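You operate a simulated robot arm through the tools that you are given. There is no shell and no other tool. Be economical: measure what you need, move in short steps, check, and stop when the job is done.

You are at the controls of a simulated robot arm. One attempt, no reset.

Task
Unlatch the chest and fetch the teal spacer block to the cream tray.
Fine: it lies in the spacers drawer; the drawer ends shut and the yellow lever at hold; the other blocks stay.

It is judged by the outcome, as a careful person would: the job done as asked, and still so three seconds after it is handed in. It fails if anything else is knocked over, pushed out of place, dropped, spilled or broken.

Robot
A 7-joint arm with a two-finger gripper, on a carriage that runs on a rail from [0.003, 1.777] to [0, -0.003] (x, y) and turns from -230 to 102 degrees about z. Base frame: it is fixed where the carriage stands at the start and does not move with it; the origin is on the floor, on the carriage's upright axis, x ahead of it, y to its left, z up. Lengths are in m, angles in degrees, forces in N, time in s.
With the tool pointing down near the work surface it reaches from about 0.36 to 0.78 m from the robot's upright axis, wherever it stands. Its first joint turns from -166.0 to 166.0 degrees. Places, roughly: cream tray [0.7, -0.4, 0.9]; lever of the tool chest [0.6, -0.1, 0.9]; spacers drawer of the tool chest [0.7, -0.5, 0.7]. Payload 2.45 kg.
The tool frame sits at the grasp point (the TCP): z along the fingers, y along the line on which they close. The tips reach 0.023 m beyond it. The gripper opens to 0.072 m. The gripper's body begins 0.04 m behind the TCP.
Orientation is that of the tool frame in the base frame, as [roll, pitch, yaw] about the fixed x, y, z axes, in that order (R = Rz(yaw) Ry(pitch) Rx(roll)). With the fingers straight down and closing along the base's y, the tool's x points along the base's -x, its y along +y and its z along -z.

Tools
- The arm moves only by the tool apply_moves. Its argument "commands" is a list of rows, each a list of 7 numbers: the gripper command, from -1 (shut) to 1 (fully open), values between in proportion, then the shift along the tool's x, y, z in mm, then the turn, a rotation vector about the tool's x, y, z in degrees. In form: [[jaw, dx, dy, dz, ax, ay, az], ...]. A call has 1 to 10 rows; each row is the pose to reach, as a shift and turn from the pose commanded when the call began, along the tool's axes at that moment. Each row takes 0.2 s and may step no farther than 0.05 m and 8.6 degrees from the row before; otherwise, or with a gripper value out of range, the whole call is refused. Where a pose cannot be reached the arm comes as near as it can. A force on the tool above 70 N (or 10 N above the force at the start of the call, whichever is more), or a blocked arm, ends the call early, and 0.2 s more pass. The fingers move at their own pace (about 0.072 m/s each) and stop on an object; they squeeze with about 20 N. The grip force told is the motor's: it shows also when the fingers shut on nothing. Time passes only in rows, and 0.2 s behind the last, so rows that repeat a pose let the fingers close. It gives the time, the measured TCP pose, the force on the tool (base axes), the opening and the grip force at its end, in the units of the frame above (readings bear some noise), with the torque about the TCP (base axes, N m) and any sound that the robot's microphone picked up, and new pictures: "pictures" is both (left out), scene, wrist or none.
- Cameras (640 x 400 px; columns grow to the right, rows downward): "scene" is now at [0.0208, 0.1392, 1.5001]; the picture's right is [-0.51, -0.86, 0.00], its down [-0.63, 0.37, -0.69] and it looks along [0.59, -0.35, -0.72] (base axes); focal length 284 px, centre (320, 200). "wrist" rides on the gripper at [0.077, 0.017, -0.066] in the tool frame; the picture's right is [-0.22, 0.98, 0.00], its down [-0.56, -0.12, -0.82] and it looks along [-0.80, -0.18, 0.57] (tool axes); focal length 234 px, centre (320, 200). There is no depth. A picture from a camera that has moved, and an enlarged one, comes with that camera's place and axes in the base frame and with its lens. The place of the scene camera against the robot may be out by one fixed shift of up to 0.025 m in any direction.
- raise_lower(by): slides the trunk up (or, below 0, down) by that many m; the arm and the scene camera ride with it, the base frame stays. It gives what a move gives, with no picture.
- drive_base(legs): drives the robot by 1 to 6 legs, each [ahead, left, turn to the left] in m, m and degrees, along the robot's own axes; the way and the turn of a leg run together, so that a leg with both is an arc; at most 1.5 m and 180 degrees a leg. The arm and the cameras ride along, it lands a little off, and it stops where it bumps. It keeps to its track: a leg is cut to what the track allows. It gives what a move gives, and a new picture of the scene camera.
- aim_head(pan, tilt): turns the head with the scene camera to pan (to the left, within 155 degrees either way) and tilt (down, from -29 to 69), counted from straight ahead of the robot. It gives what a move gives, and a new picture of the scene camera.
- zoom(camera, box): a new picture of the part [left, top, right, bottom] of that camera's present view, enlarged. The clock stands still meanwhile.
- finish_job(): hands the job in; it is judged then, once.

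Work in short steps. Places have to be worked out from the pictures, the camera data and where the tool is seen: move nearer, look again, correct. Check each grasp and each placing, and mend what went wrong. You have 120 turns and 260 pictures in all, those below and enlarged ones among them. Open the gripper and draw the arm clear of the work before you hand the job in, unless the task says otherwise; then end with one line.

The tools are called by a JSON object that holds its "op" and its "data". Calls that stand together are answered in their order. apply_moves: Moves the arm, as the interface text tells. Its arguments: {"type":"object","properties":{"commands":{"type":"array","items":{"type":"array","items":{"type":"number"}}},"pictures":{"type":"string","enum":["both","scene","wrist","none"]}},"required":["commands"]} The other tools are called the same way: raise_lower (by) slides the trunk up or down; drive_base (legs) drives the base; aim_head (pan, tilt) turns the head that bears the scene camera; zoom (camera, box) takes an enlarged picture of a part of a camera's view; finish_job () hands the job in.

At the start:

```text
clock: 0.0
position: [0.4582, -0.1932, 1.1108]
orientation: [180.0, 0.0, -179.9]
contact_force: [0.3, 0.8, -1.5]
ft_torque: [-0.01, 0.01, -0.02]
width: 0.072
grip_force: 0.0
trunk travel left (down, up): [-0.5, 0.09]
robot x, y, heading: [-0.0007, -0.0004, 0.1]
head pan, tilt: [-30.4, 46.5]
```

scene: 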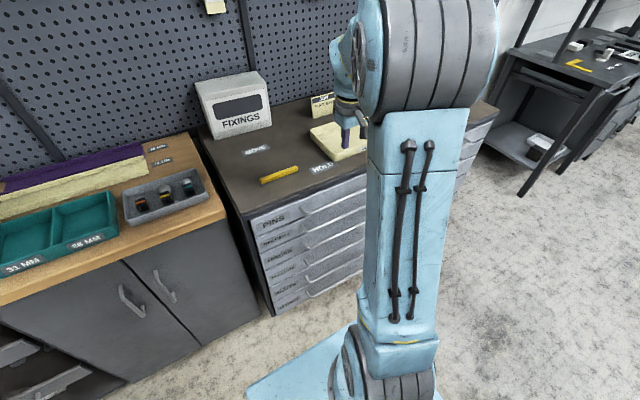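
wrist: 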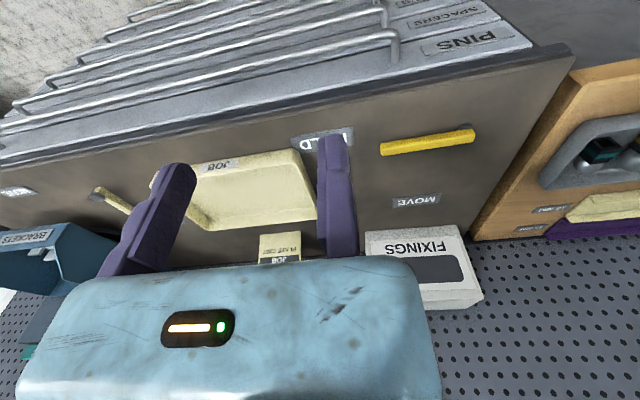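

The chest has a yellow lever on top between "MOVE" and "HOLD" labels. I zoom in to read the labels.

{"op": "zoom", "data": {"camera": "scene", "box": [190, 70, 380, 320]}}

{"op": "zoom", "data": {"camera": "wrist", "box": [60, 0, 540, 300]}}

```text
1.60 times, centred on (285, 195) of scene
camera zoom: at [0.0208, 0.1392, 1.5001], right [-0.51, -0.86, 0.0], down [-0.63, 0.37, -0.69], along [0.59, -0.35, -0.72], focal length 455 px, centre (376, 208)
```

zoom: 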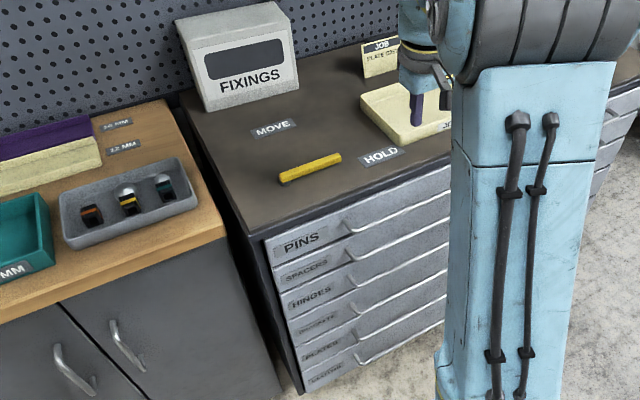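

```text
1.33 times, centred on (300, 150) of wrist
camera zoom: at [0.3803, -0.176, 1.1765], right [0.22, 0.98, 0.0], down [0.56, -0.12, 0.82], along [0.8, -0.18, -0.57], focal length 312 px, centre (347, 267)
```

zoom: 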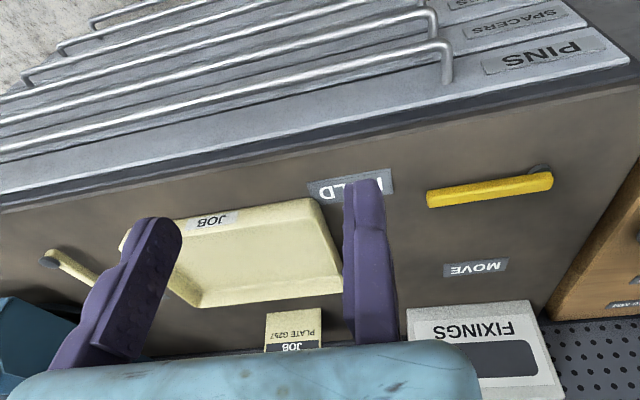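

The lever points at HOLD (pivot about (0.64, -0.02), tip about (0.65, -0.14)), and MOVE lies further back. I bring the closed gripper in front of the lever tip, still high, to check positions.

{"op": "apply_moves", "data": {"commands": [[-1, -30, 40, 20, 0, 0, 0], [-1, -60, 80, 50, 0, 0, 0], [-1, -90, 85, 80, 0, 0, 0], [-1, -110, 85, 110, 0, 0, 0], [-1, -110, 85, 110, 0, 0, 0]]}}

```text
refused: row 1 steps farther than a row can; nothing moved
```

The first step was over 50 mm, so I use smaller ones.

{"op": "apply_moves", "data": {"commands": [[-1, -25, 30, 20, 0, 0, 0], [-1, -50, 60, 40, 0, 0, 0], [-1, -75, 80, 70, 0, 0, 0], [-1, -90, 85, 100, 0, 0, 0], [-1, -90, 85, 110, 0, 0, 0]]}}

```text
clock: 1.2
position: [0.5487, -0.1076, 1.0012]
orientation: [180.0, 0.1, -179.9]
contact_force: [-0.4, 0.5, -0.8]
ft_torque: [-0.02, 0.03, 0.01]
width: 0.0
grip_force: 20.3
trunk travel left (down, up): [-0.5, 0.09]
robot x, y, heading: [0.0022, -0.0009, -0.4]
head pan, tilt: [-30.4, 46.5]
camera scene: at [0.0212, 0.1392, 1.5001], right [-0.51, -0.86, 0.0], down [-0.63, 0.37, -0.69], along [0.59, -0.35, -0.73], focal length 284 px, centre (320, 200)
camera wrist: at [0.471, -0.0904, 1.068], right [0.22, 0.98, 0.0], down [0.56, -0.12, 0.82], along [0.8, -0.18, -0.57], focal length 234 px, centre (320, 200)
```

scene: 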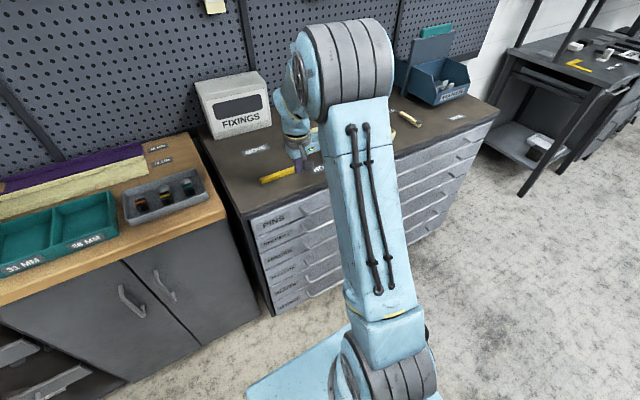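
wrist: 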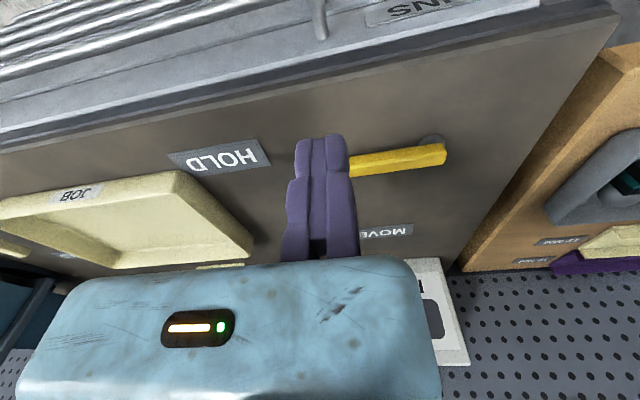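

Triangulating gives the lever at x≈0.65, z≈0.90-0.91, and the chest top at z≈0.895. I lower the fingertips just in front of the lever tip and look again.

{"op": "apply_moves", "data": {"commands": [[-1, -15, 5, 30, 0, 0, 0], [-1, -30, 5, 60, 0, 0, 0], [-1, -30, 5, 66, 0, 0, 0], [-1, -30, 5, 66, 0, 0, 0]]}}

{"op": "zoom", "data": {"camera": "scene", "box": [220, 110, 380, 210]}}

```text
clock: 2.2
position: [0.5781, -0.1027, 0.9354]
orientation: [180.0, 0.0, 180.0]
contact_force: [0.1, 0.1, 0.2]
ft_torque: [0.01, 0.01, 0.02]
width: 0.0
grip_force: 20.2
trunk travel left (down, up): [-0.5, 0.09]
robot x, y, heading: [-0.0015, 0.0014, -0.1]
head pan, tilt: [-30.4, 46.5]
camera scene: at [0.0207, 0.1392, 1.5001], right [-0.51, -0.86, 0.0], down [-0.63, 0.37, -0.69], along [0.59, -0.35, -0.72], focal length 284 px, centre (320, 200)
camera wrist: at [0.5007, -0.0853, 1.0016], right [0.22, 0.98, 0.0], down [0.56, -0.12, 0.82], along [0.8, -0.18, -0.57], focal length 234 px, centre (320, 200)
```

scene: 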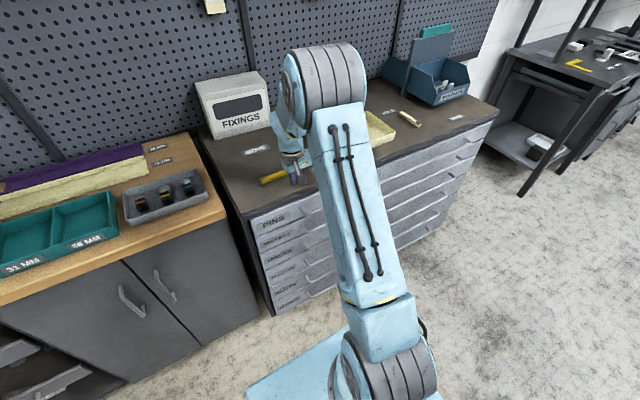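
wrist: 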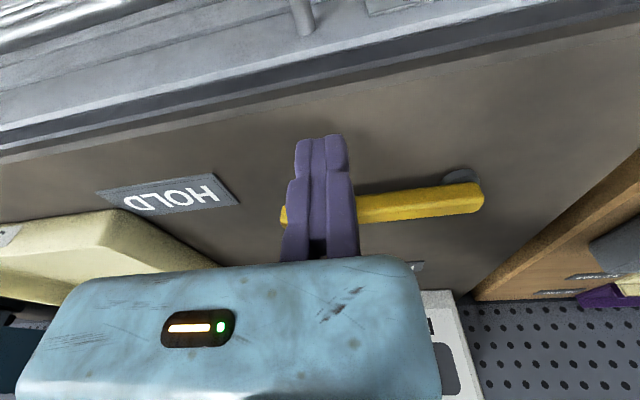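

```text
4.00 times, centred on (300, 160) of scene
camera zoom: at [0.0207, 0.1392, 1.5001], right [-0.51, -0.86, 0.0], down [-0.63, 0.37, -0.69], along [0.59, -0.35, -0.72], focal length 1137 px, centre (400, 360)
```

zoom: 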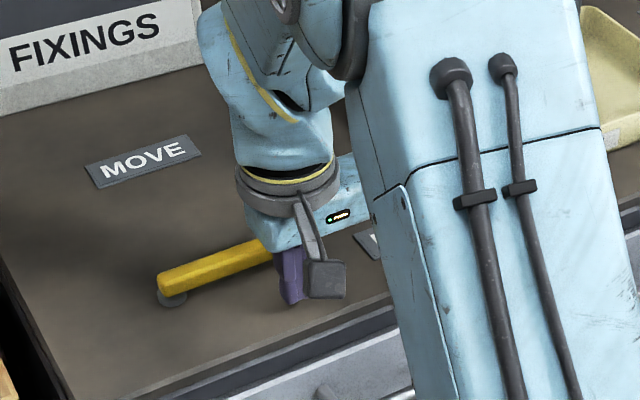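

The fingers are just in front of the lever, whose top is about z 0.925, and its pivot about (0.64, -0.02). I drop 8 mm and push it along an arc toward MOVE, first half only.

{"op": "apply_moves", "data": {"commands": [[-1, -15, -2, 8, 0, 0, 0], [-1, -42, -2, 8, 0, 0, 0], [-1, -65, -4, 8, 0, 0, 0], [-1, -87, -1, 8, 0, 0, 0], [-1, -108, 9, 8, 0, 0, 0]]}}

{"op": "zoom", "data": {"camera": "scene", "box": [220, 110, 380, 210]}}

```text
clock: 3.4
position: [0.6881, -0.0945, 0.9258]
orientation: [-180.0, 0.0, 180.0]
contact_force: [0.4, 0.0, 0.5]
ft_torque: [0.04, -0.03, 0.02]
width: 0.0
grip_force: 20.2
trunk travel left (down, up): [-0.5, 0.09]
robot x, y, heading: [0.0022, -0.0018, -0.2]
head pan, tilt: [-30.4, 46.5]
camera scene: at [0.0207, 0.1391, 1.5001], right [-0.51, -0.86, 0.0], down [-0.63, 0.37, -0.69], along [0.59, -0.35, -0.72], focal length 284 px, centre (320, 200)
camera wrist: at [0.6093, -0.0773, 0.9919], right [0.22, 0.98, 0.0], down [0.56, -0.13, 0.82], along [0.8, -0.18, -0.57], focal length 234 px, centre (320, 200)
```

scene: 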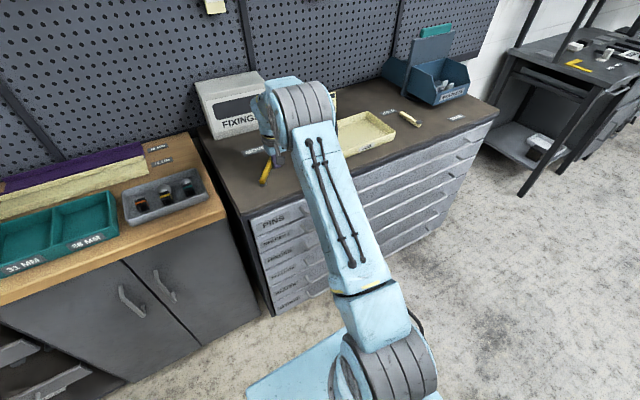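
wrist: 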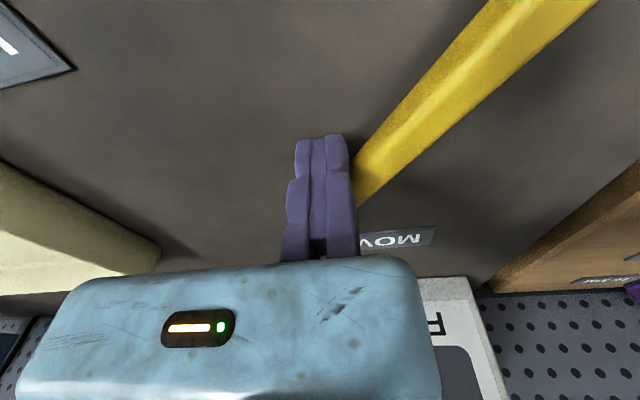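

```text
4.00 times, centred on (300, 160) of scene
camera zoom: at [0.0207, 0.1391, 1.5001], right [-0.51, -0.86, 0.0], down [-0.63, 0.37, -0.69], along [0.59, -0.35, -0.72], focal length 1137 px, centre (400, 360)
```

zoom: 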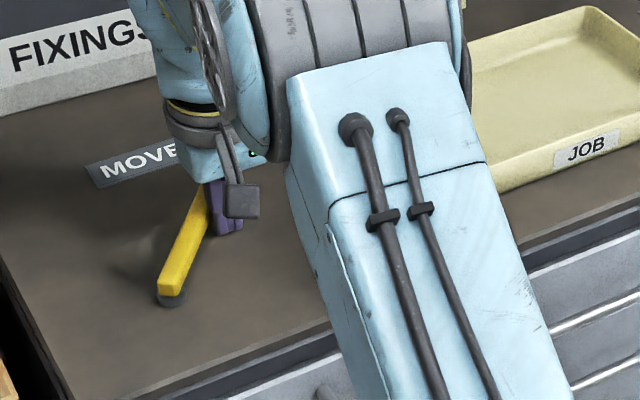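

The lever turns freely and is about 45° along. I continue the arc toward MOVE.

{"op": "apply_moves", "data": {"commands": [[-1, -18, 14, 0, 0, 0, 0], [-1, -31, 33, 0, 0, 0, 0], [-1, -39, 54, 0, 0, 0, 0], [-1, -39, 59, 0, 0, 0, 0]]}}

{"op": "zoom", "data": {"camera": "scene", "box": [200, 90, 360, 190]}}

```text
clock: 4.1
position: [0.716, -0.0756, 0.9239]
orientation: [-178.8, -0.7, 178.6]
contact_force: [-2.5, -14.2, 1.7]
ft_torque: [0.04, -0.02, -0.09]
width: 0.0001
grip_force: 20.0
trunk travel left (down, up): [-0.5, 0.09]
robot x, y, heading: [-0.0011, 0.0018, -0.4]
head pan, tilt: [-30.4, 46.5]
stopped in row 3: the force on the tool passed its limit at 82 N (the readings are from after the stop); the commanded pose is now the measured one
camera scene: at [0.0209, 0.1375, 1.5004], right [-0.51, -0.86, 0.0], down [-0.62, 0.37, -0.69], along [0.59, -0.35, -0.72], focal length 284 px, centre (320, 200)
camera wrist: at [0.6396, -0.0544, 0.9906], right [0.24, 0.97, -0.02], down [0.57, -0.12, 0.81], along [0.79, -0.21, -0.58], focal length 234 px, centre (320, 200)
```

scene: 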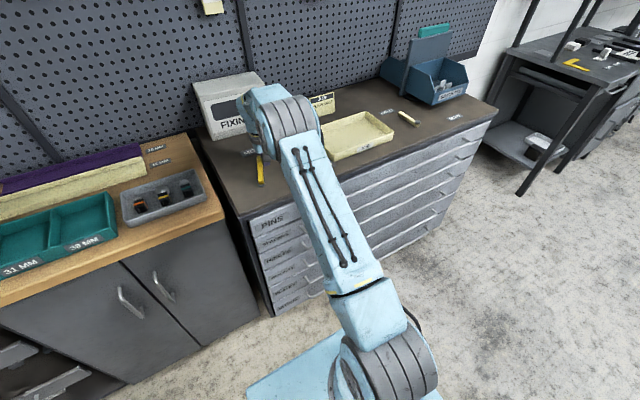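
wrist: 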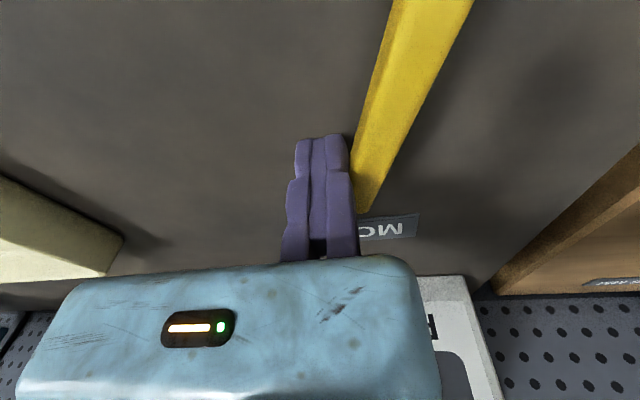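

```text
4.00 times, centred on (280, 140) of scene
camera zoom: at [0.0209, 0.1375, 1.5004], right [-0.51, -0.86, 0.0], down [-0.62, 0.37, -0.69], along [0.59, -0.35, -0.72], focal length 1137 px, centre (480, 440)
```

zoom: 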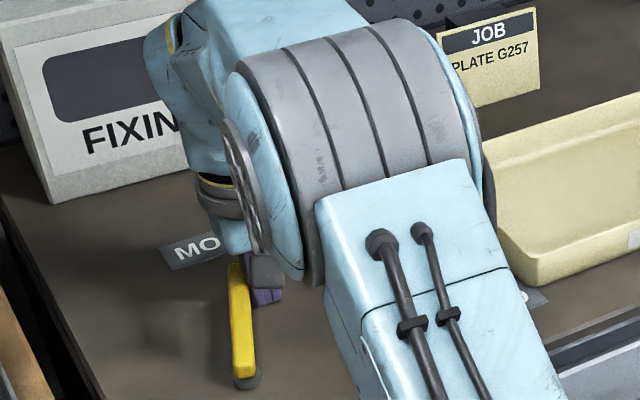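

The lever now points at the MOVE label and met a firm stop. I back the fingers off and lift to see where it stays.

{"op": "apply_moves", "data": {"commands": [[-1, 0, -25, 0, 0, 0, 0], [-1, 10, -45, -30, 0, 0, 0], [-1, 30, -60, -75, 0, 0, 0], [-1, 60, -70, -110, 0, 0, 0]]}}

{"op": "zoom", "data": {"camera": "scene", "box": [200, 90, 360, 190]}}

```text
refused: row 3 steps farther than a row can; nothing moved
```

```text
4.00 times, centred on (280, 140) of scene
camera zoom: at [0.0209, 0.1375, 1.5004], right [-0.51, -0.86, 0.0], down [-0.62, 0.37, -0.69], along [0.59, -0.35, -0.72], focal length 1137 px, centre (480, 440)
```

zoom: 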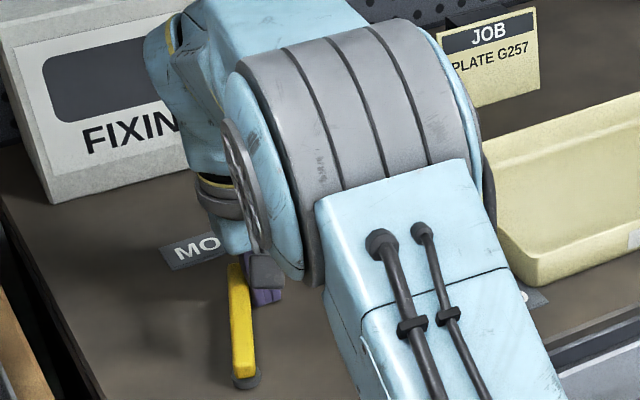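

One step was too long, so I shorten it.

{"op": "apply_moves", "data": {"commands": [[-1, 0, -25, 0, 0, 0, 0], [-1, 10, -45, -30, 0, 0, 0], [-1, 30, -55, -65, 0, 0, 0], [-1, 60, -60, -95, 0, 0, 0], [-1, 90, -60, -120, 0, 0, 0]]}}

{"op": "zoom", "data": {"camera": "scene", "box": [200, 90, 360, 190]}}

```text
clock: 5.3
position: [0.6299, -0.1259, 1.0475]
orientation: [-179.0, -0.8, 178.9]
contact_force: [0.0, -0.9, 0.1]
ft_torque: [0.0, 0.0, -0.01]
width: 0.0
grip_force: 19.9
trunk travel left (down, up): [-0.5, 0.09]
robot x, y, heading: [0.0025, 0.0013, -0.1]
head pan, tilt: [-30.4, 46.5]
camera scene: at [0.0215, 0.1391, 1.5001], right [-0.51, -0.86, 0.0], down [-0.62, 0.37, -0.69], along [0.59, -0.35, -0.73], focal length 284 px, centre (320, 200)
camera wrist: at [0.5523, -0.1052, 1.1135], right [0.24, 0.97, -0.02], down [0.57, -0.12, 0.81], along [0.79, -0.2, -0.58], focal length 234 px, centre (320, 200)
```

scene: 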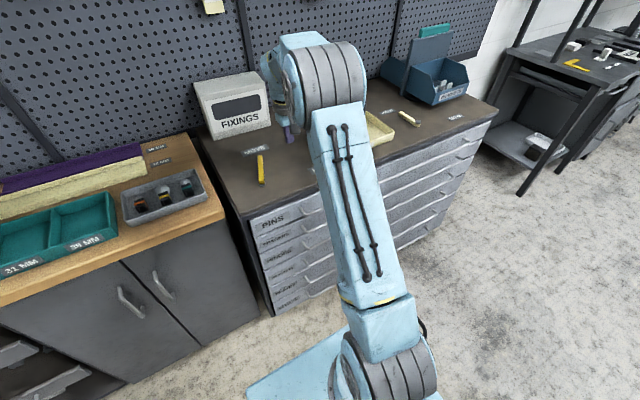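
wrist: 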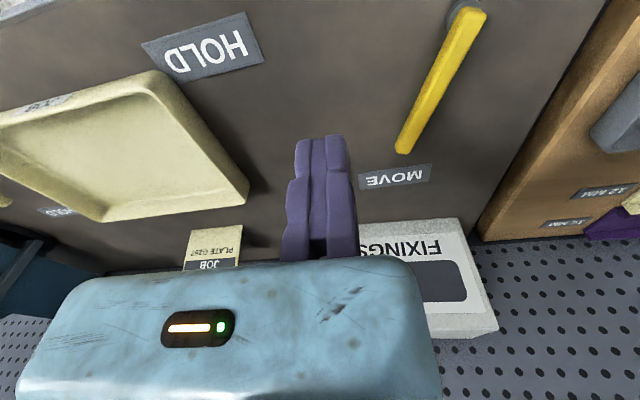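

```text
4.00 times, centred on (280, 140) of scene
camera zoom: at [0.0215, 0.1391, 1.5001], right [-0.51, -0.86, 0.0], down [-0.62, 0.37, -0.69], along [0.59, -0.35, -0.73], focal length 1137 px, centre (480, 440)
```

zoom: 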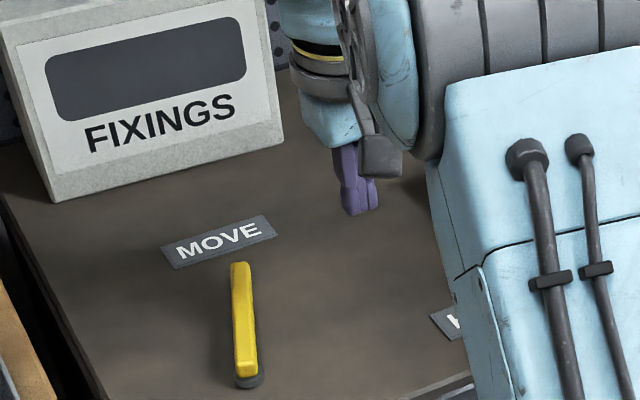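

The lever rests at MOVE. Next I look at the right part of the chest: the second (cream) lever, tray and drawer handles.

{"op": "zoom", "data": {"camera": "scene", "box": [350, 70, 510, 170]}}

{"op": "zoom", "data": {"camera": "scene", "box": [240, 170, 480, 320]}}

```text
4.00 times, centred on (430, 120) of scene
camera zoom: at [0.0215, 0.1391, 1.5001], right [-0.51, -0.86, 0.0], down [-0.62, 0.37, -0.69], along [0.59, -0.35, -0.73], focal length 1137 px, centre (-120, 520)
```

zoom: 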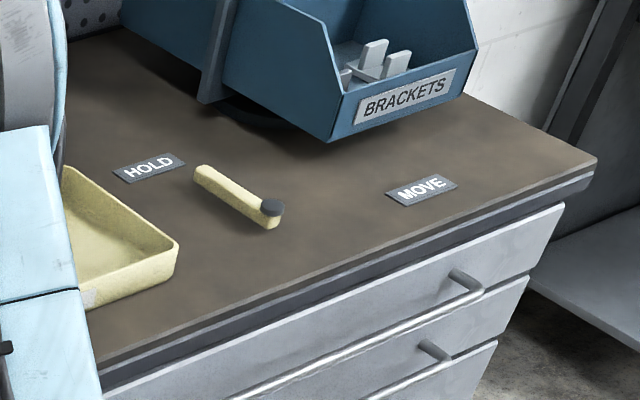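

```text
2.67 times, centred on (360, 245) of scene
camera zoom: at [0.0215, 0.1391, 1.5001], right [-0.51, -0.86, 0.0], down [-0.62, 0.37, -0.69], along [0.59, -0.35, -0.73], focal length 758 px, centre (213, 80)
```

zoom: 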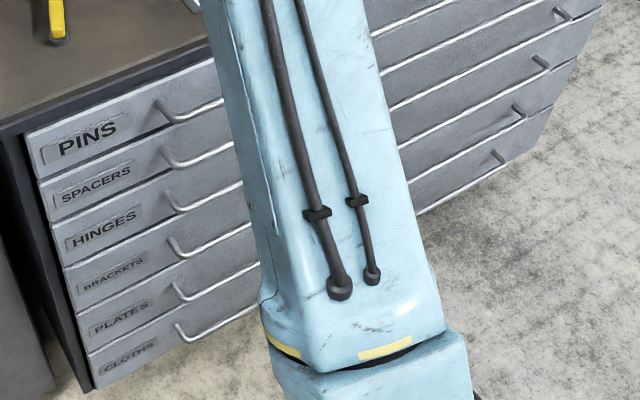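

Spacers is the second drawer down (z about 0.71), with a long bar handle. I'll grip its bar with the tool horizontal and the jaws closing vertically. First I retreat from the chest top and yaw the tool by 90°.

{"op": "apply_moves", "data": {"commands": [[-1, 20, -12, 0, 0, 0, -8.5], [-1, 40, -24, 0, 0, 0, -17], [-1, 60, -36, 0, 0, 0, -25.5], [-1, 80, -48, 0, 0, 0, -34], [-1, 100, -60, 0, 0, 0, -42.5], [-1, 120, -72, 0, 0, 0, -51], [0, 140, -84, 0, 0, 0, -59.5], [0, 160, -96, 0, 0, 0, -68], [1, 180, -108, 0, 0, 0, -76.5], [1, 200, -120, 0, 0, 0, -85]], "pictures": "none"}}

{"op": "raise_lower", "data": {"by": -0.15}}

```text
clock: 7.5
position: [0.4256, -0.2419, 1.0505]
orientation: [179.3, -0.9, -96.0]
contact_force: [0.5, 0.1, -0.1]
ft_torque: [-0.01, -0.03, -0.02]
width: 0.0721
grip_force: 0.2
trunk travel left (down, up): [-0.5, 0.09]
robot x, y, heading: [-0.0021, -0.0025, -0.2]
head pan, tilt: [-30.4, 46.5]
```

```text
clock: 9.3
position: [0.427, -0.2423, 0.9008]
orientation: [179.3, -1.0, -96.1]
contact_force: [0.2, 0.9, 0.3]
ft_torque: [0.01, 0.01, -0.01]
width: 0.0721
grip_force: 0.0
trunk travel left (down, up): [-0.35, 0.24]
robot x, y, heading: [0.0003, -0.0002, -0.2]
head pan, tilt: [-30.4, 46.5]
```

Now I pitch the tool up toward horizontal, facing the chest.

{"op": "apply_moves", "data": {"commands": [[1, 0, 0, 0, 8.5, 0, 0], [1, 0, 0, 0, 17, 0, 0], [1, 0, 0, 0, 25.5, 0, 0], [1, 0, 0, 0, 34, 0, 0], [1, 0, 0, 0, 42.5, 0, 0], [1, 0, 0, 0, 51, 0, 0], [1, 0, 0, 0, 59.5, 0, 0], [1, 0, 0, 0, 68, 0, 0], [1, 0, 0, 0, 76.5, 0, 0], [1, 0, 0, 0, 85, 0, 0]]}}

```text
clock: 11.5
position: [0.4257, -0.2419, 0.9019]
orientation: [-95.5, -1.0, -96.2]
contact_force: [-0.6, 0.9, 0.8]
ft_torque: [-0.02, 0.03, -0.02]
width: 0.0721
grip_force: 0.1
trunk travel left (down, up): [-0.35, 0.24]
robot x, y, heading: [0.0024, 0.0007, -0.3]
head pan, tilt: [-30.4, 46.5]
camera scene: at [0.0213, 0.1393, 1.3502], right [-0.51, -0.86, 0.0], down [-0.62, 0.37, -0.69], along [0.59, -0.35, -0.72], focal length 284 px, centre (320, 200)
camera wrist: at [0.3511, -0.3123, 0.8921], right [-0.07, 0.21, -0.97], down [-0.74, 0.64, 0.19], along [0.67, 0.73, 0.11], focal length 234 px, centre (320, 200)
```

scene: 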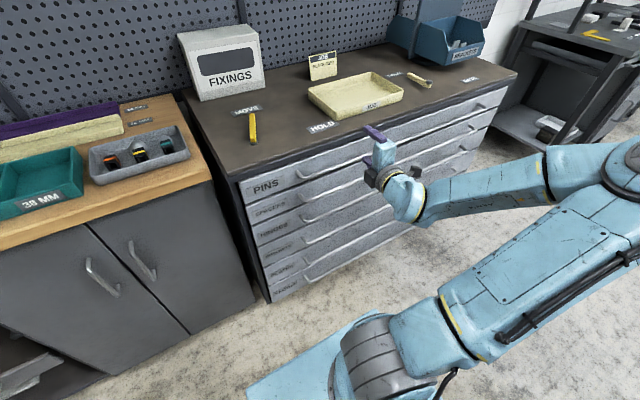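
wrist: 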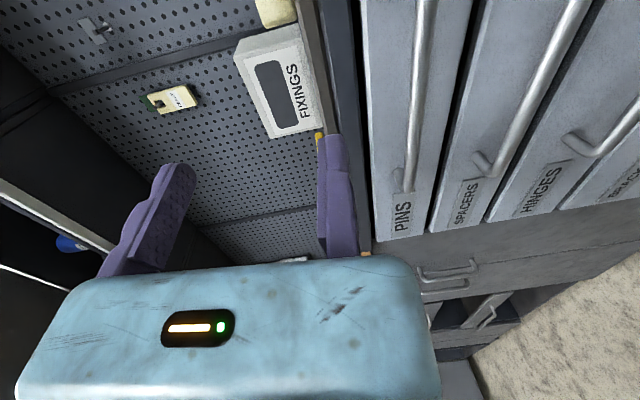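

The tool now faces the chest, with the bars visible. I level the orientation, then lower the trunk to the second bar's height and look again.

{"op": "apply_moves", "data": {"commands": [[1, 0, 0, 0, 5.5, -6.2, 1]], "pictures": "none"}}

{"op": "raise_lower", "data": {"by": -0.16}}

{"op": "apply_moves", "data": {"commands": [[1, 0, 0, 0, 0, 0, 0]]}}

```text
clock: 11.9
position: [0.426, -0.2418, 0.901]
orientation: [-90.1, 0.2, -89.8]
contact_force: [-0.5, 1.3, 0.6]
ft_torque: [0.01, 0.04, -0.03]
width: 0.072
grip_force: 0.1
trunk travel left (down, up): [-0.35, 0.24]
robot x, y, heading: [0.001, 0.0004, -0.2]
head pan, tilt: [-30.4, 46.5]
```

```text
clock: 13.7
position: [0.4267, -0.2421, 0.7409]
orientation: [-90.2, 0.3, -90.0]
contact_force: [-0.6, -0.6, 0.0]
ft_torque: [0.01, -0.02, -0.01]
width: 0.0721
grip_force: 0.0
trunk travel left (down, up): [-0.19, 0.4]
robot x, y, heading: [-0.0005, 0.0007, -0.1]
head pan, tilt: [-30.4, 46.5]
```

```text
clock: 14.1
position: [0.4265, -0.2426, 0.7417]
orientation: [-90.2, 0.3, -90.0]
contact_force: [0.7, -0.8, 0.3]
ft_torque: [0.02, -0.01, 0.01]
width: 0.0719
grip_force: 0.1
trunk travel left (down, up): [-0.19, 0.4]
robot x, y, heading: [0.0017, 0.0005, -0.2]
head pan, tilt: [-30.4, 46.5]
camera scene: at [0.0214, 0.1392, 1.1902], right [-0.51, -0.86, 0.0], down [-0.62, 0.37, -0.69], along [0.59, -0.35, -0.72], focal length 284 px, centre (320, 200)
camera wrist: at [0.3603, -0.32, 0.7236], right [0.0, 0.22, -0.97], down [-0.82, 0.56, 0.13], along [0.57, 0.8, 0.18], focal length 234 px, centre (320, 200)
```

scene: 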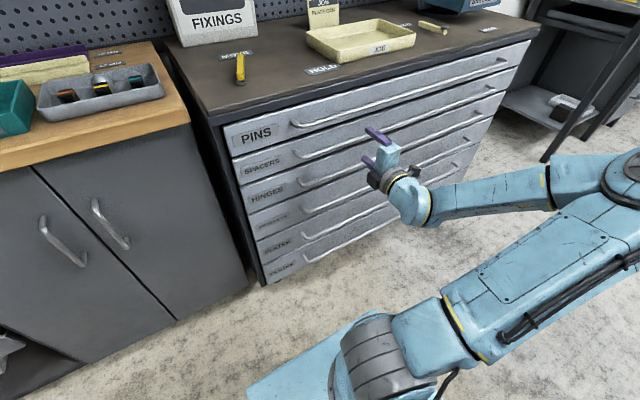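
wrist: 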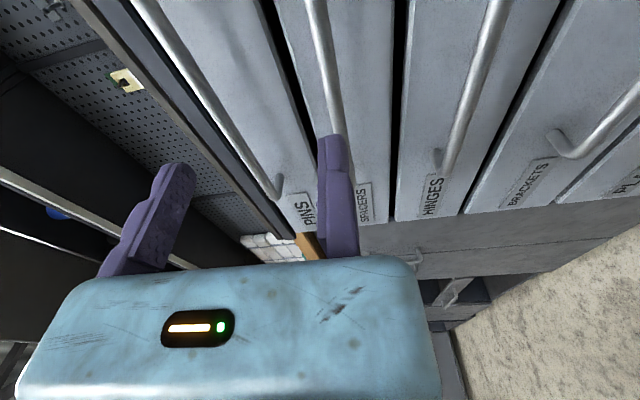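

The SPACERS label triangulates to (0.564, -0.013, 0.724), so the front face is at x≈0.566, and its bar is at z≈0.731. I drop 10 mm and move forward 60 mm, keeping the jaws open around the bar height.

{"op": "apply_moves", "data": {"commands": [[1, 0, 10, 20, 0, 0, 0], [1, 0, 10, 40, 0, 0, 0], [1, 0, 10, 60, 0, 0, 0]]}}

{"op": "zoom", "data": {"camera": "scene", "box": [300, 80, 460, 220]}}

```text
clock: 14.9
position: [0.4866, -0.2422, 0.7315]
orientation: [-90.2, 0.3, -90.0]
contact_force: [-0.9, 0.0, 0.5]
ft_torque: [0.02, -0.03, -0.01]
width: 0.0716
grip_force: 0.0
trunk travel left (down, up): [-0.19, 0.4]
robot x, y, heading: [-0.0029, -0.0015, -0.2]
head pan, tilt: [-30.4, 46.5]
camera scene: at [0.0211, 0.1391, 1.1901], right [-0.51, -0.86, 0.0], down [-0.62, 0.37, -0.69], along [0.59, -0.35, -0.72], focal length 284 px, centre (320, 200)
camera wrist: at [0.4199, -0.3199, 0.714], right [0.0, 0.22, -0.97], down [-0.82, 0.56, 0.13], along [0.57, 0.8, 0.18], focal length 234 px, centre (320, 200)
```

scene: 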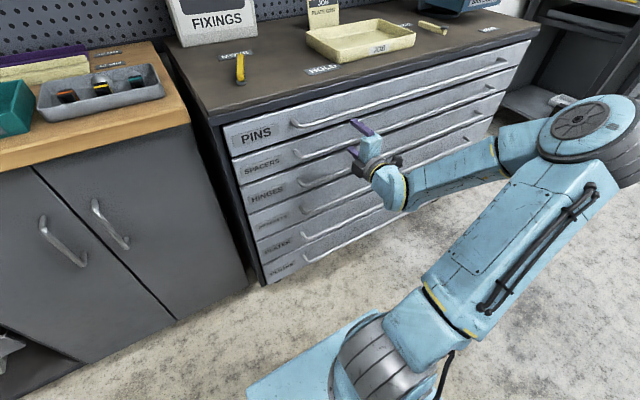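
wrist: 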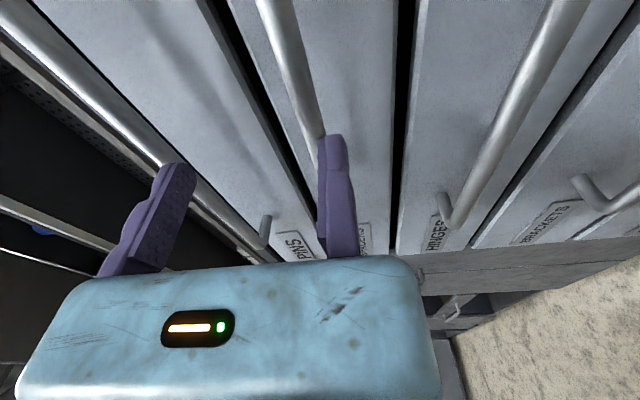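

```text
2.86 times, centred on (380, 150) of scene
camera zoom: at [0.0211, 0.1391, 1.1901], right [-0.51, -0.86, 0.0], down [-0.62, 0.37, -0.69], along [0.59, -0.35, -0.72], focal length 812 px, centre (149, 343)
```

zoom: 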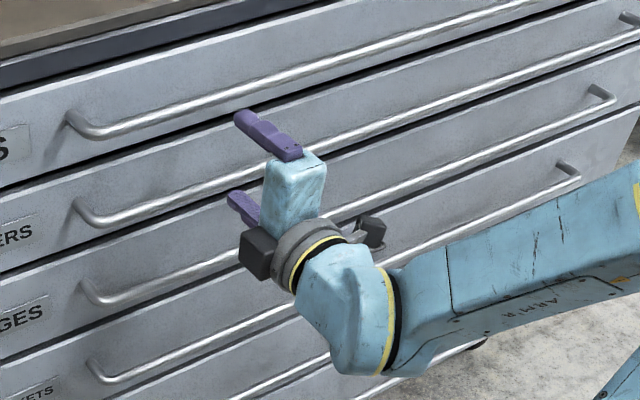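

The bar is between the jaws in height and sits at x≈0.535. I go forward 43 mm and close.

{"op": "apply_moves", "data": {"commands": [[1, 0, 0, 20, 0, 0, 0], [1, 0, 0, 43, 0, 0, 0], [-1, 0, 0, 43, 0, 0, 0], [-1, 0, 0, 43, 0, 0, 0], [-1, 0, 0, 43, 0, 0, 0], [-1, 0, 0, 43, 0, 0, 0]]}}

```text
clock: 16.3
position: [0.5291, -0.2419, 0.728]
orientation: [-90.4, 0.4, -90.0]
contact_force: [-6.9, 0.2, -28.5]
ft_torque: [-0.46, -0.26, -0.23]
width: 0.0116
grip_force: 38.6
trunk travel left (down, up): [-0.19, 0.4]
robot x, y, heading: [0.0025, 0.0022, -0.3]
head pan, tilt: [-30.4, 46.5]
camera scene: at [0.0224, 0.1386, 1.19], right [-0.51, -0.86, 0.0], down [-0.62, 0.37, -0.69], along [0.59, -0.35, -0.73], focal length 284 px, centre (320, 200)
camera wrist: at [0.4631, -0.3201, 0.7115], right [-0.01, 0.22, -0.97], down [-0.82, 0.56, 0.13], along [0.57, 0.8, 0.18], focal length 234 px, centre (320, 200)
```

scene: 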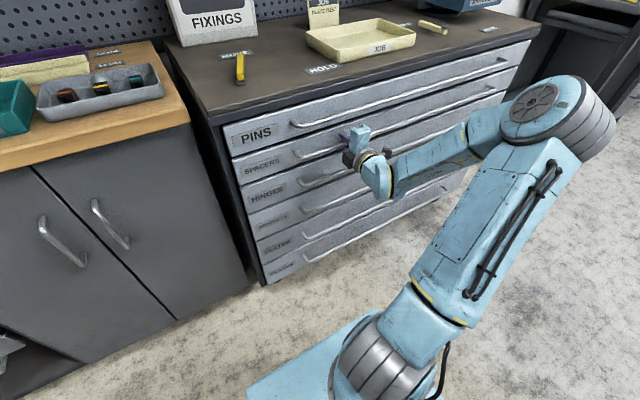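
wrist: 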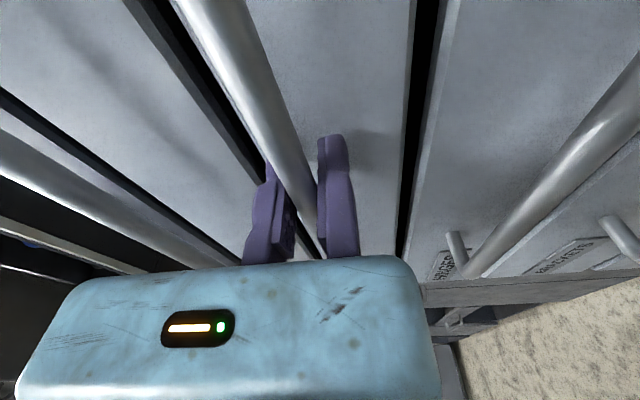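

The bar is gripped (11.6 mm wide). I relieve the vertical load by lowering 4 mm and pull gently.

{"op": "apply_moves", "data": {"commands": [[-1, 0, 4, 0, 0, 0, 0], [-1, 0, 4, -10, 0, 0, 0], [-1, 0, 4, -20, 0, 0, 0], [-1, 0, 4, -35, 0, 0, 0]]}}

```text
clock: 17.3
position: [0.4942, -0.2432, 0.7298]
orientation: [-89.9, -0.1, -89.9]
contact_force: [4.1, -5.5, 23.2]
ft_torque: [0.0, 0.21, 0.31]
width: 0.0117
grip_force: 38.8
trunk travel left (down, up): [-0.19, 0.4]
robot x, y, heading: [0.0003, -0.0007, -0.4]
head pan, tilt: [-30.4, 46.5]
camera scene: at [0.0207, 0.1393, 1.1906], right [-0.51, -0.86, 0.0], down [-0.62, 0.37, -0.69], along [0.59, -0.35, -0.72], focal length 284 px, centre (320, 200)
camera wrist: at [0.4286, -0.3202, 0.7114], right [0.0, 0.22, -0.98], down [-0.82, 0.56, 0.12], along [0.57, 0.8, 0.18], focal length 234 px, centre (320, 200)
```

scene: 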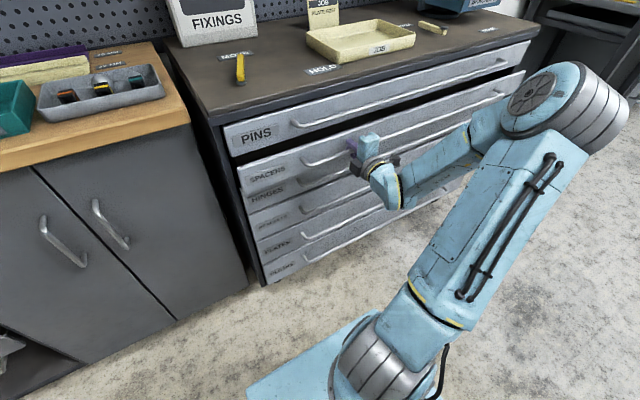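
wrist: 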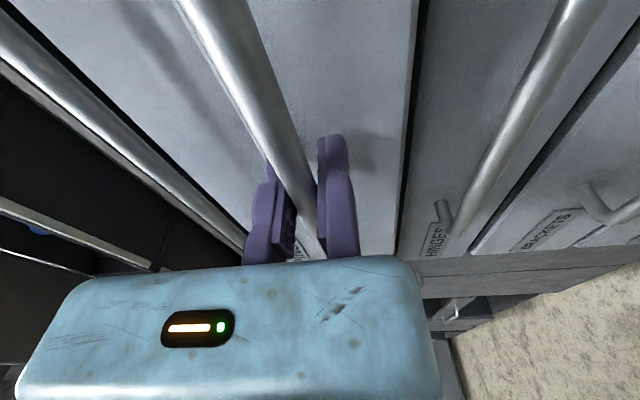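

The drawer opens. I raise the command 2 mm to relieve load and keep pulling.

{"op": "apply_moves", "data": {"commands": [[-1, 0, -2, -15, 0, 0, 0], [-1, 0, -2, -30, 0, 0, 0], [-1, 0, -2, -45, 0, 0, 0], [-1, 0, -2, -60, 0, 0, 0], [-1, 0, -2, -75, 0, 0, 0], [-1, 0, -2, -90, 0, 0, 0]]}}

```text
clock: 18.7
position: [0.4045, -0.2424, 0.7285]
orientation: [-90.2, 0.1, -89.8]
contact_force: [6.7, 4.5, 23.2]
ft_torque: [-0.27, 0.22, -0.59]
width: 0.0121
grip_force: 39.1
trunk travel left (down, up): [-0.19, 0.4]
robot x, y, heading: [-0.0019, -0.0009, -0.4]
head pan, tilt: [-30.4, 46.5]
camera scene: at [0.021, 0.14, 1.1902], right [-0.51, -0.86, 0.0], down [-0.62, 0.37, -0.69], along [0.59, -0.35, -0.72], focal length 284 px, centre (320, 200)
camera wrist: at [0.3382, -0.32, 0.7114], right [0.0, 0.22, -0.98], down [-0.82, 0.56, 0.13], along [0.57, 0.8, 0.18], focal length 234 px, centre (320, 200)
```

scene: 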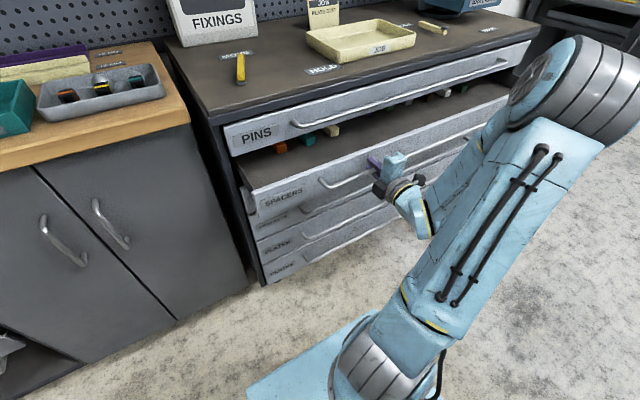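
wrist: 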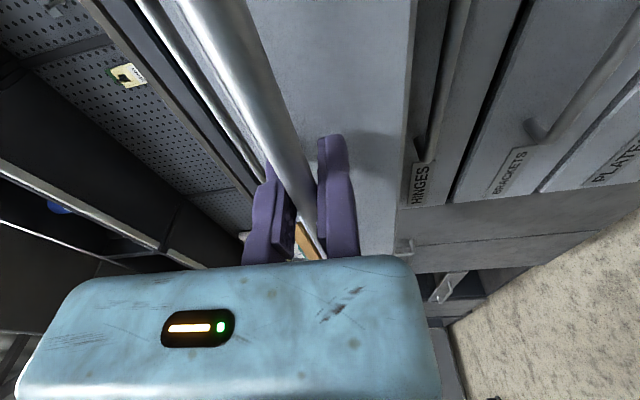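

Blocks are visible inside. I zoom to see which one is teal.

{"op": "zoom", "data": {"camera": "scene", "box": [220, 70, 520, 250]}}

{"op": "zoom", "data": {"camera": "scene", "box": [255, 110, 365, 180]}}

```text
2.13 times, centred on (370, 160) of scene
camera zoom: at [0.021, 0.14, 1.1902], right [-0.51, -0.86, 0.0], down [-0.62, 0.37, -0.69], along [0.59, -0.35, -0.72], focal length 607 px, centre (213, 285)
```

zoom: 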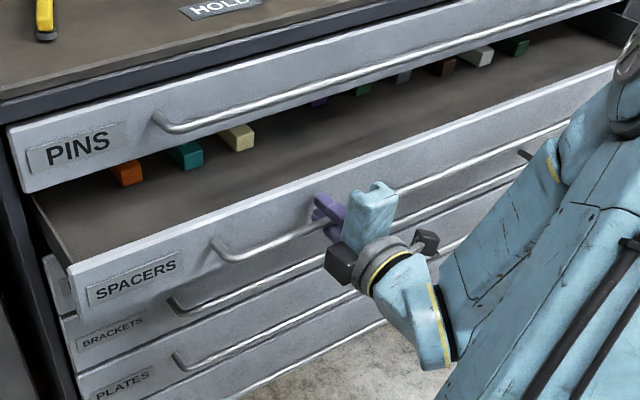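

```text
5.71 times, centred on (310, 145) of scene
camera zoom: at [0.021, 0.14, 1.1902], right [-0.51, -0.86, 0.0], down [-0.62, 0.37, -0.69], along [0.59, -0.35, -0.72], focal length 1625 px, centre (377, 514)
```

zoom: 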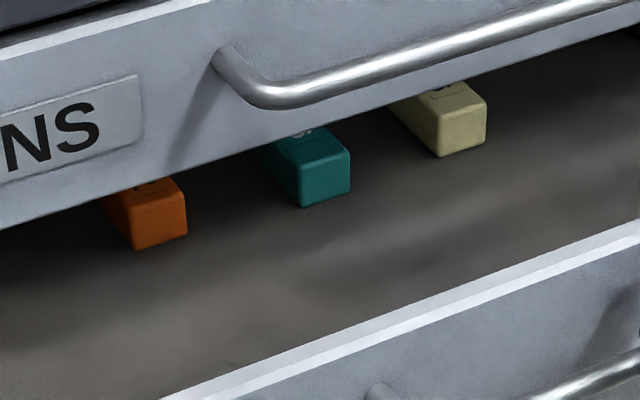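

The teal block is second from the left, still mostly under the PINS drawer front. I pull further in small steps.

{"op": "apply_moves", "data": {"commands": [[-1, 0, -1, -15, 0, 0, 0], [-1, 0, -1, -30, 0, 0, 0], [-1, 0, -1, -45, 0, 0, 0], [-1, 0, -1, -60, 0, 0, 0], [-1, 0, -1, -75, 0, 0, 0]]}}

```text
clock: 19.5
position: [0.3751, -0.2528, 0.7276]
orientation: [-90.5, 0.7, -88.9]
contact_force: [-4.3, 7.1, -13.6]
ft_torque: [-0.68, -0.13, 1.07]
width: 0.0117
grip_force: 39.0
out of reach, approached as far as the arm can: row 1, 2, 3
trunk travel left (down, up): [-0.19, 0.4]
robot x, y, heading: [-0.0006, 0.0004, -0.0]
head pan, tilt: [-30.4, 46.5]
stopped in row 3: the force on the tool passed its limit at 87 N (the readings are from after the stop); the commanded pose is now the measured one
camera scene: at [0.0214, 0.1403, 1.19], right [-0.51, -0.86, 0.0], down [-0.62, 0.37, -0.69], along [0.59, -0.35, -0.73], focal length 284 px, centre (320, 200)
camera wrist: at [0.3102, -0.3312, 0.7111], right [-0.01, 0.23, -0.97], down [-0.83, 0.54, 0.14], along [0.56, 0.81, 0.18], focal length 234 px, centre (320, 200)
```

scene: 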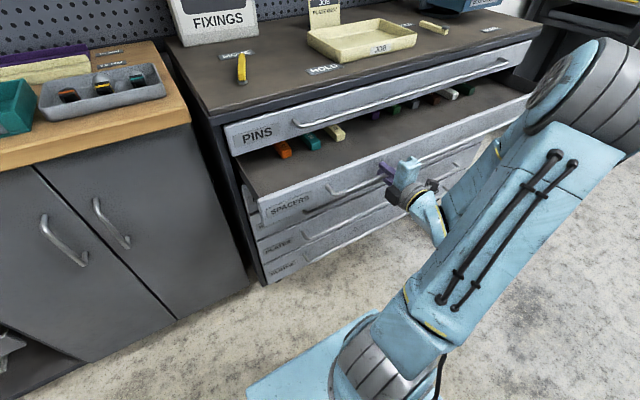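
wrist: 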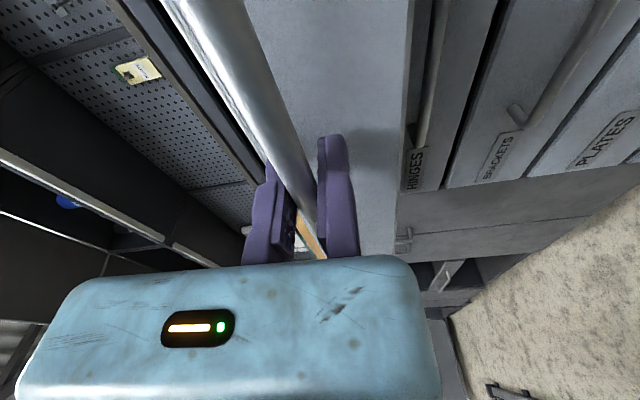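

The arm is folded to its limit at x=0.375. I open the jaws, slide along the bar to y≈-0.48 where there is more room, and regrip.

{"op": "apply_moves", "data": {"commands": [[1, 0, 0, 0, 0, 0, 0], [1, 0, 0, 0, 0, 0, 0], [1, 0, 0, 0, 0, 0, 0], [1, 40, 0, 0, 0, 0, 0], [1, 80, 0, 0, 0, 0, 0], [1, 120, 0, 0, 0, 0, 0], [1, 160, 0, 0, 0, 0, 0], [1, 200, 0, 2, 0, 0, 0], [1, 230, 0, 4, 0, -1, -0.7]]}}

```text
clock: 21.5
position: [0.3831, -0.4858, 0.7272]
orientation: [-90.5, 0.0, -88.1]
contact_force: [-2.8, 0.7, -0.7]
ft_torque: [-0.05, 0.0, -0.02]
width: 0.0723
grip_force: 0.1
trunk travel left (down, up): [-0.19, 0.4]
robot x, y, heading: [-0.0009, -0.0004, 0.2]
head pan, tilt: [-30.4, 46.5]
camera scene: at [0.0211, 0.1401, 1.1902], right [-0.51, -0.86, 0.0], down [-0.62, 0.37, -0.69], along [0.59, -0.35, -0.72], focal length 284 px, centre (320, 200)
camera wrist: at [0.3192, -0.5644, 0.7101], right [-0.02, 0.22, -0.98], down [-0.84, 0.53, 0.13], along [0.55, 0.82, 0.17], focal length 234 px, centre (320, 200)
```

scene: 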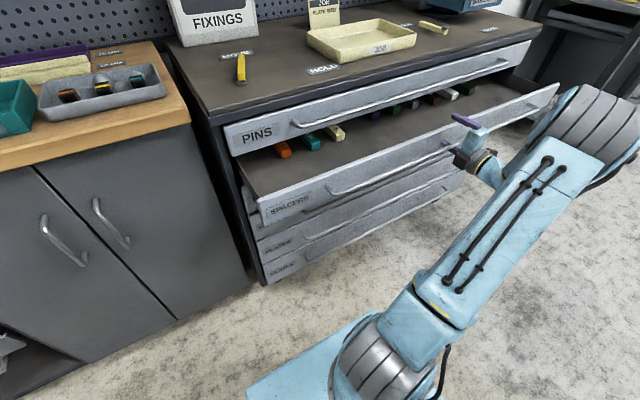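
wrist: 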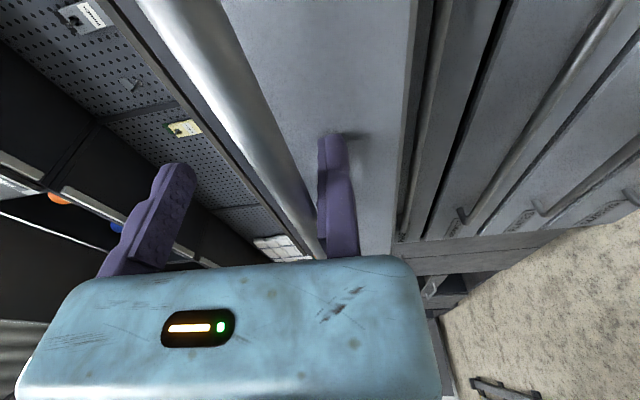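

The bar is still between the jaws. I close again and pull.

{"op": "apply_moves", "data": {"commands": [[-1, 0, 0, 0, 0, 0, 0], [-1, 0, 0, 0, 0, 0, 0], [-1, 0, 0, 0, 0, 0, 0], [-1, 0, 0, 0, 0, 0, 0], [-1, 0, 0, -15, 0, 0, 0], [-1, 0, 0, -30, 0, 0, 0], [-1, 0, 0, -45, 0, 0, 0], [-1, 0, 0, -60, 0, 0, 0]]}}

```text
clock: 23.3
position: [0.3214, -0.4845, 0.7275]
orientation: [-90.2, -0.1, -87.7]
contact_force: [1.4, 3.3, 39.4]
ft_torque: [0.01, 0.55, 0.44]
width: 0.0118
grip_force: 38.4
trunk travel left (down, up): [-0.19, 0.4]
robot x, y, heading: [0.0009, 0.0026, -0.1]
head pan, tilt: [-30.4, 46.5]
camera scene: at [0.0202, 0.1421, 1.1901], right [-0.51, -0.86, 0.0], down [-0.62, 0.37, -0.69], along [0.59, -0.35, -0.72], focal length 284 px, centre (320, 200)
camera wrist: at [0.2578, -0.5638, 0.7118], right [-0.01, 0.21, -0.98], down [-0.84, 0.53, 0.13], along [0.54, 0.82, 0.17], focal length 234 px, centre (320, 200)
```

scene: 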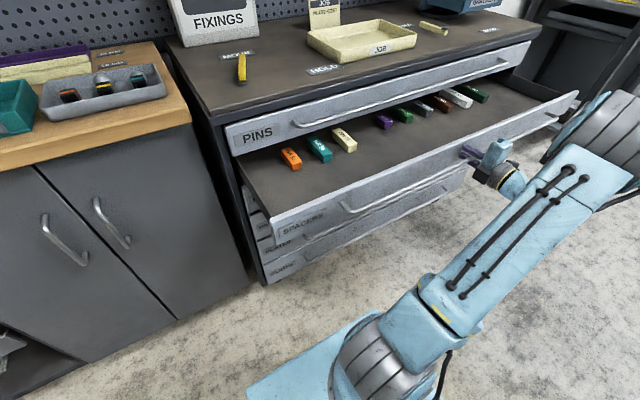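
wrist: 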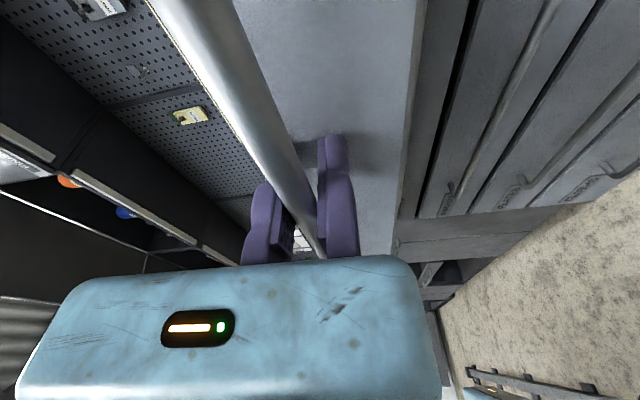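

{"op": "zoom", "data": {"camera": "scene", "box": [260, 70, 500, 220]}}

```text
2.67 times, centred on (380, 145) of scene
camera zoom: at [0.0202, 0.1421, 1.1901], right [-0.51, -0.86, 0.0], down [-0.62, 0.37, -0.69], along [0.59, -0.35, -0.72], focal length 758 px, centre (160, 347)
```

zoom: 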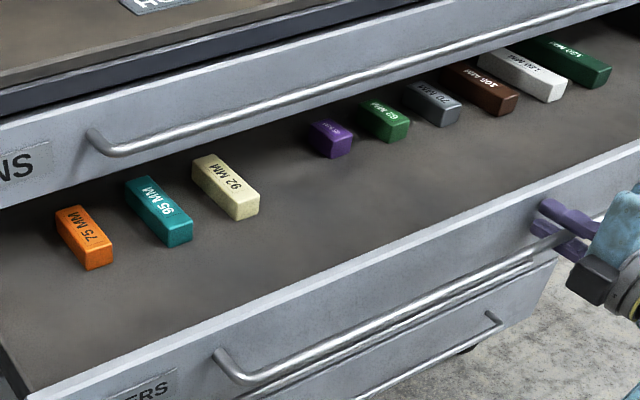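

The teal block reads "95 MM", alone in that colour. It is centred near x=0.585, so I pull about 90 mm more to clear the PINS front.

{"op": "apply_moves", "data": {"commands": [[-1, 0, -2, -10, 0, 0, 0], [-1, 0, -2, -25, 0, 0, 0], [-1, 0, -2, -40, 0, 0, 0], [-1, 0, -2, -55, 0, 0, 0], [-1, 0, -2, -70, 0, 0, 0], [-1, 0, -2, -85, 0, 0, 0], [-1, 0, -2, -95, 0, 0, 0]]}}

```text
clock: 24.9
position: [0.2285, -0.4857, 0.7282]
orientation: [-90.6, 0.1, -87.7]
contact_force: [2.8, 45.2, -10.5]
ft_torque: [-0.35, -0.14, -0.69]
width: 0.0118
grip_force: 37.9
trunk travel left (down, up): [-0.19, 0.4]
robot x, y, heading: [0.0016, -0.001, -0.1]
head pan, tilt: [-30.4, 46.5]
camera scene: at [0.0216, 0.1424, 1.1894], right [-0.51, -0.86, 0.0], down [-0.62, 0.37, -0.69], along [0.59, -0.35, -0.72], focal length 284 px, centre (320, 200)
camera wrist: at [0.1645, -0.5656, 0.712], right [-0.02, 0.22, -0.98], down [-0.84, 0.53, 0.13], along [0.54, 0.82, 0.17], focal length 234 px, centre (320, 200)
```

scene: 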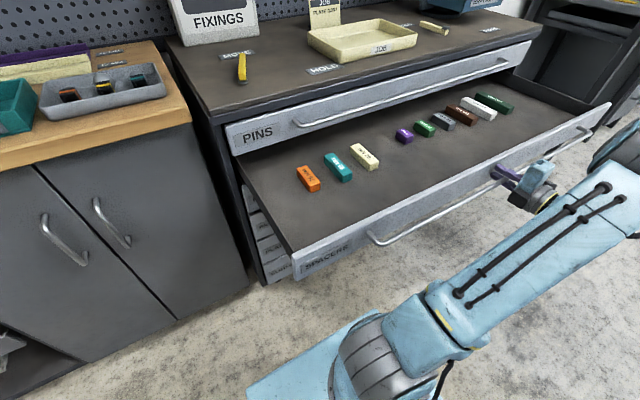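
wrist: 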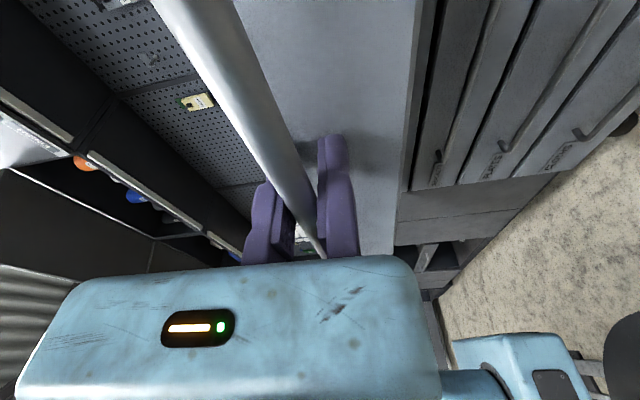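

The drawer is open 0.3 m and the teal block is clear. I release, back away from the bar, and raise the trunk.

{"op": "apply_moves", "data": {"commands": [[1, 0, 0, 0, 0, 0, 0], [1, 0, 0, 0, 0, 0, 0], [1, 0, 0, 0, 0, 0, 0], [1, 0, 0, -20, 0, 0, 0], [1, 0, 0, -40, 0, 0, 0], [1, 0, 0, -55, 0, 0, 0]], "pictures": "none"}}

{"op": "raise_lower", "data": {"by": 0.3}}

```text
clock: 26.3
position: [0.1739, -0.4913, 0.7295]
orientation: [-90.6, 0.1, -88.0]
contact_force: [3.2, 2.0, -6.2]
ft_torque: [0.03, -0.34, -0.11]
width: 0.0721
grip_force: 0.1
trunk travel left (down, up): [-0.19, 0.4]
robot x, y, heading: [-0.0044, -0.001, 0.1]
head pan, tilt: [-30.4, 46.5]
```

```text
clock: 26.8
position: [0.1711, -0.4903, 0.7278]
orientation: [-90.8, 1.0, -88.1]
contact_force: [7.7, -6.3, -21.4]
ft_torque: [-0.2, 0.43, -0.31]
width: 0.0719
grip_force: 0.1
trunk travel left (down, up): [-0.196, 0.394]
robot x, y, heading: [0.0009, -0.0007, -0.3]
head pan, tilt: [-30.4, 46.5]
stopped: the force on the tool passed its limit at 82 N (the readings are from after the stop); the commanded pose is now the measured one
```

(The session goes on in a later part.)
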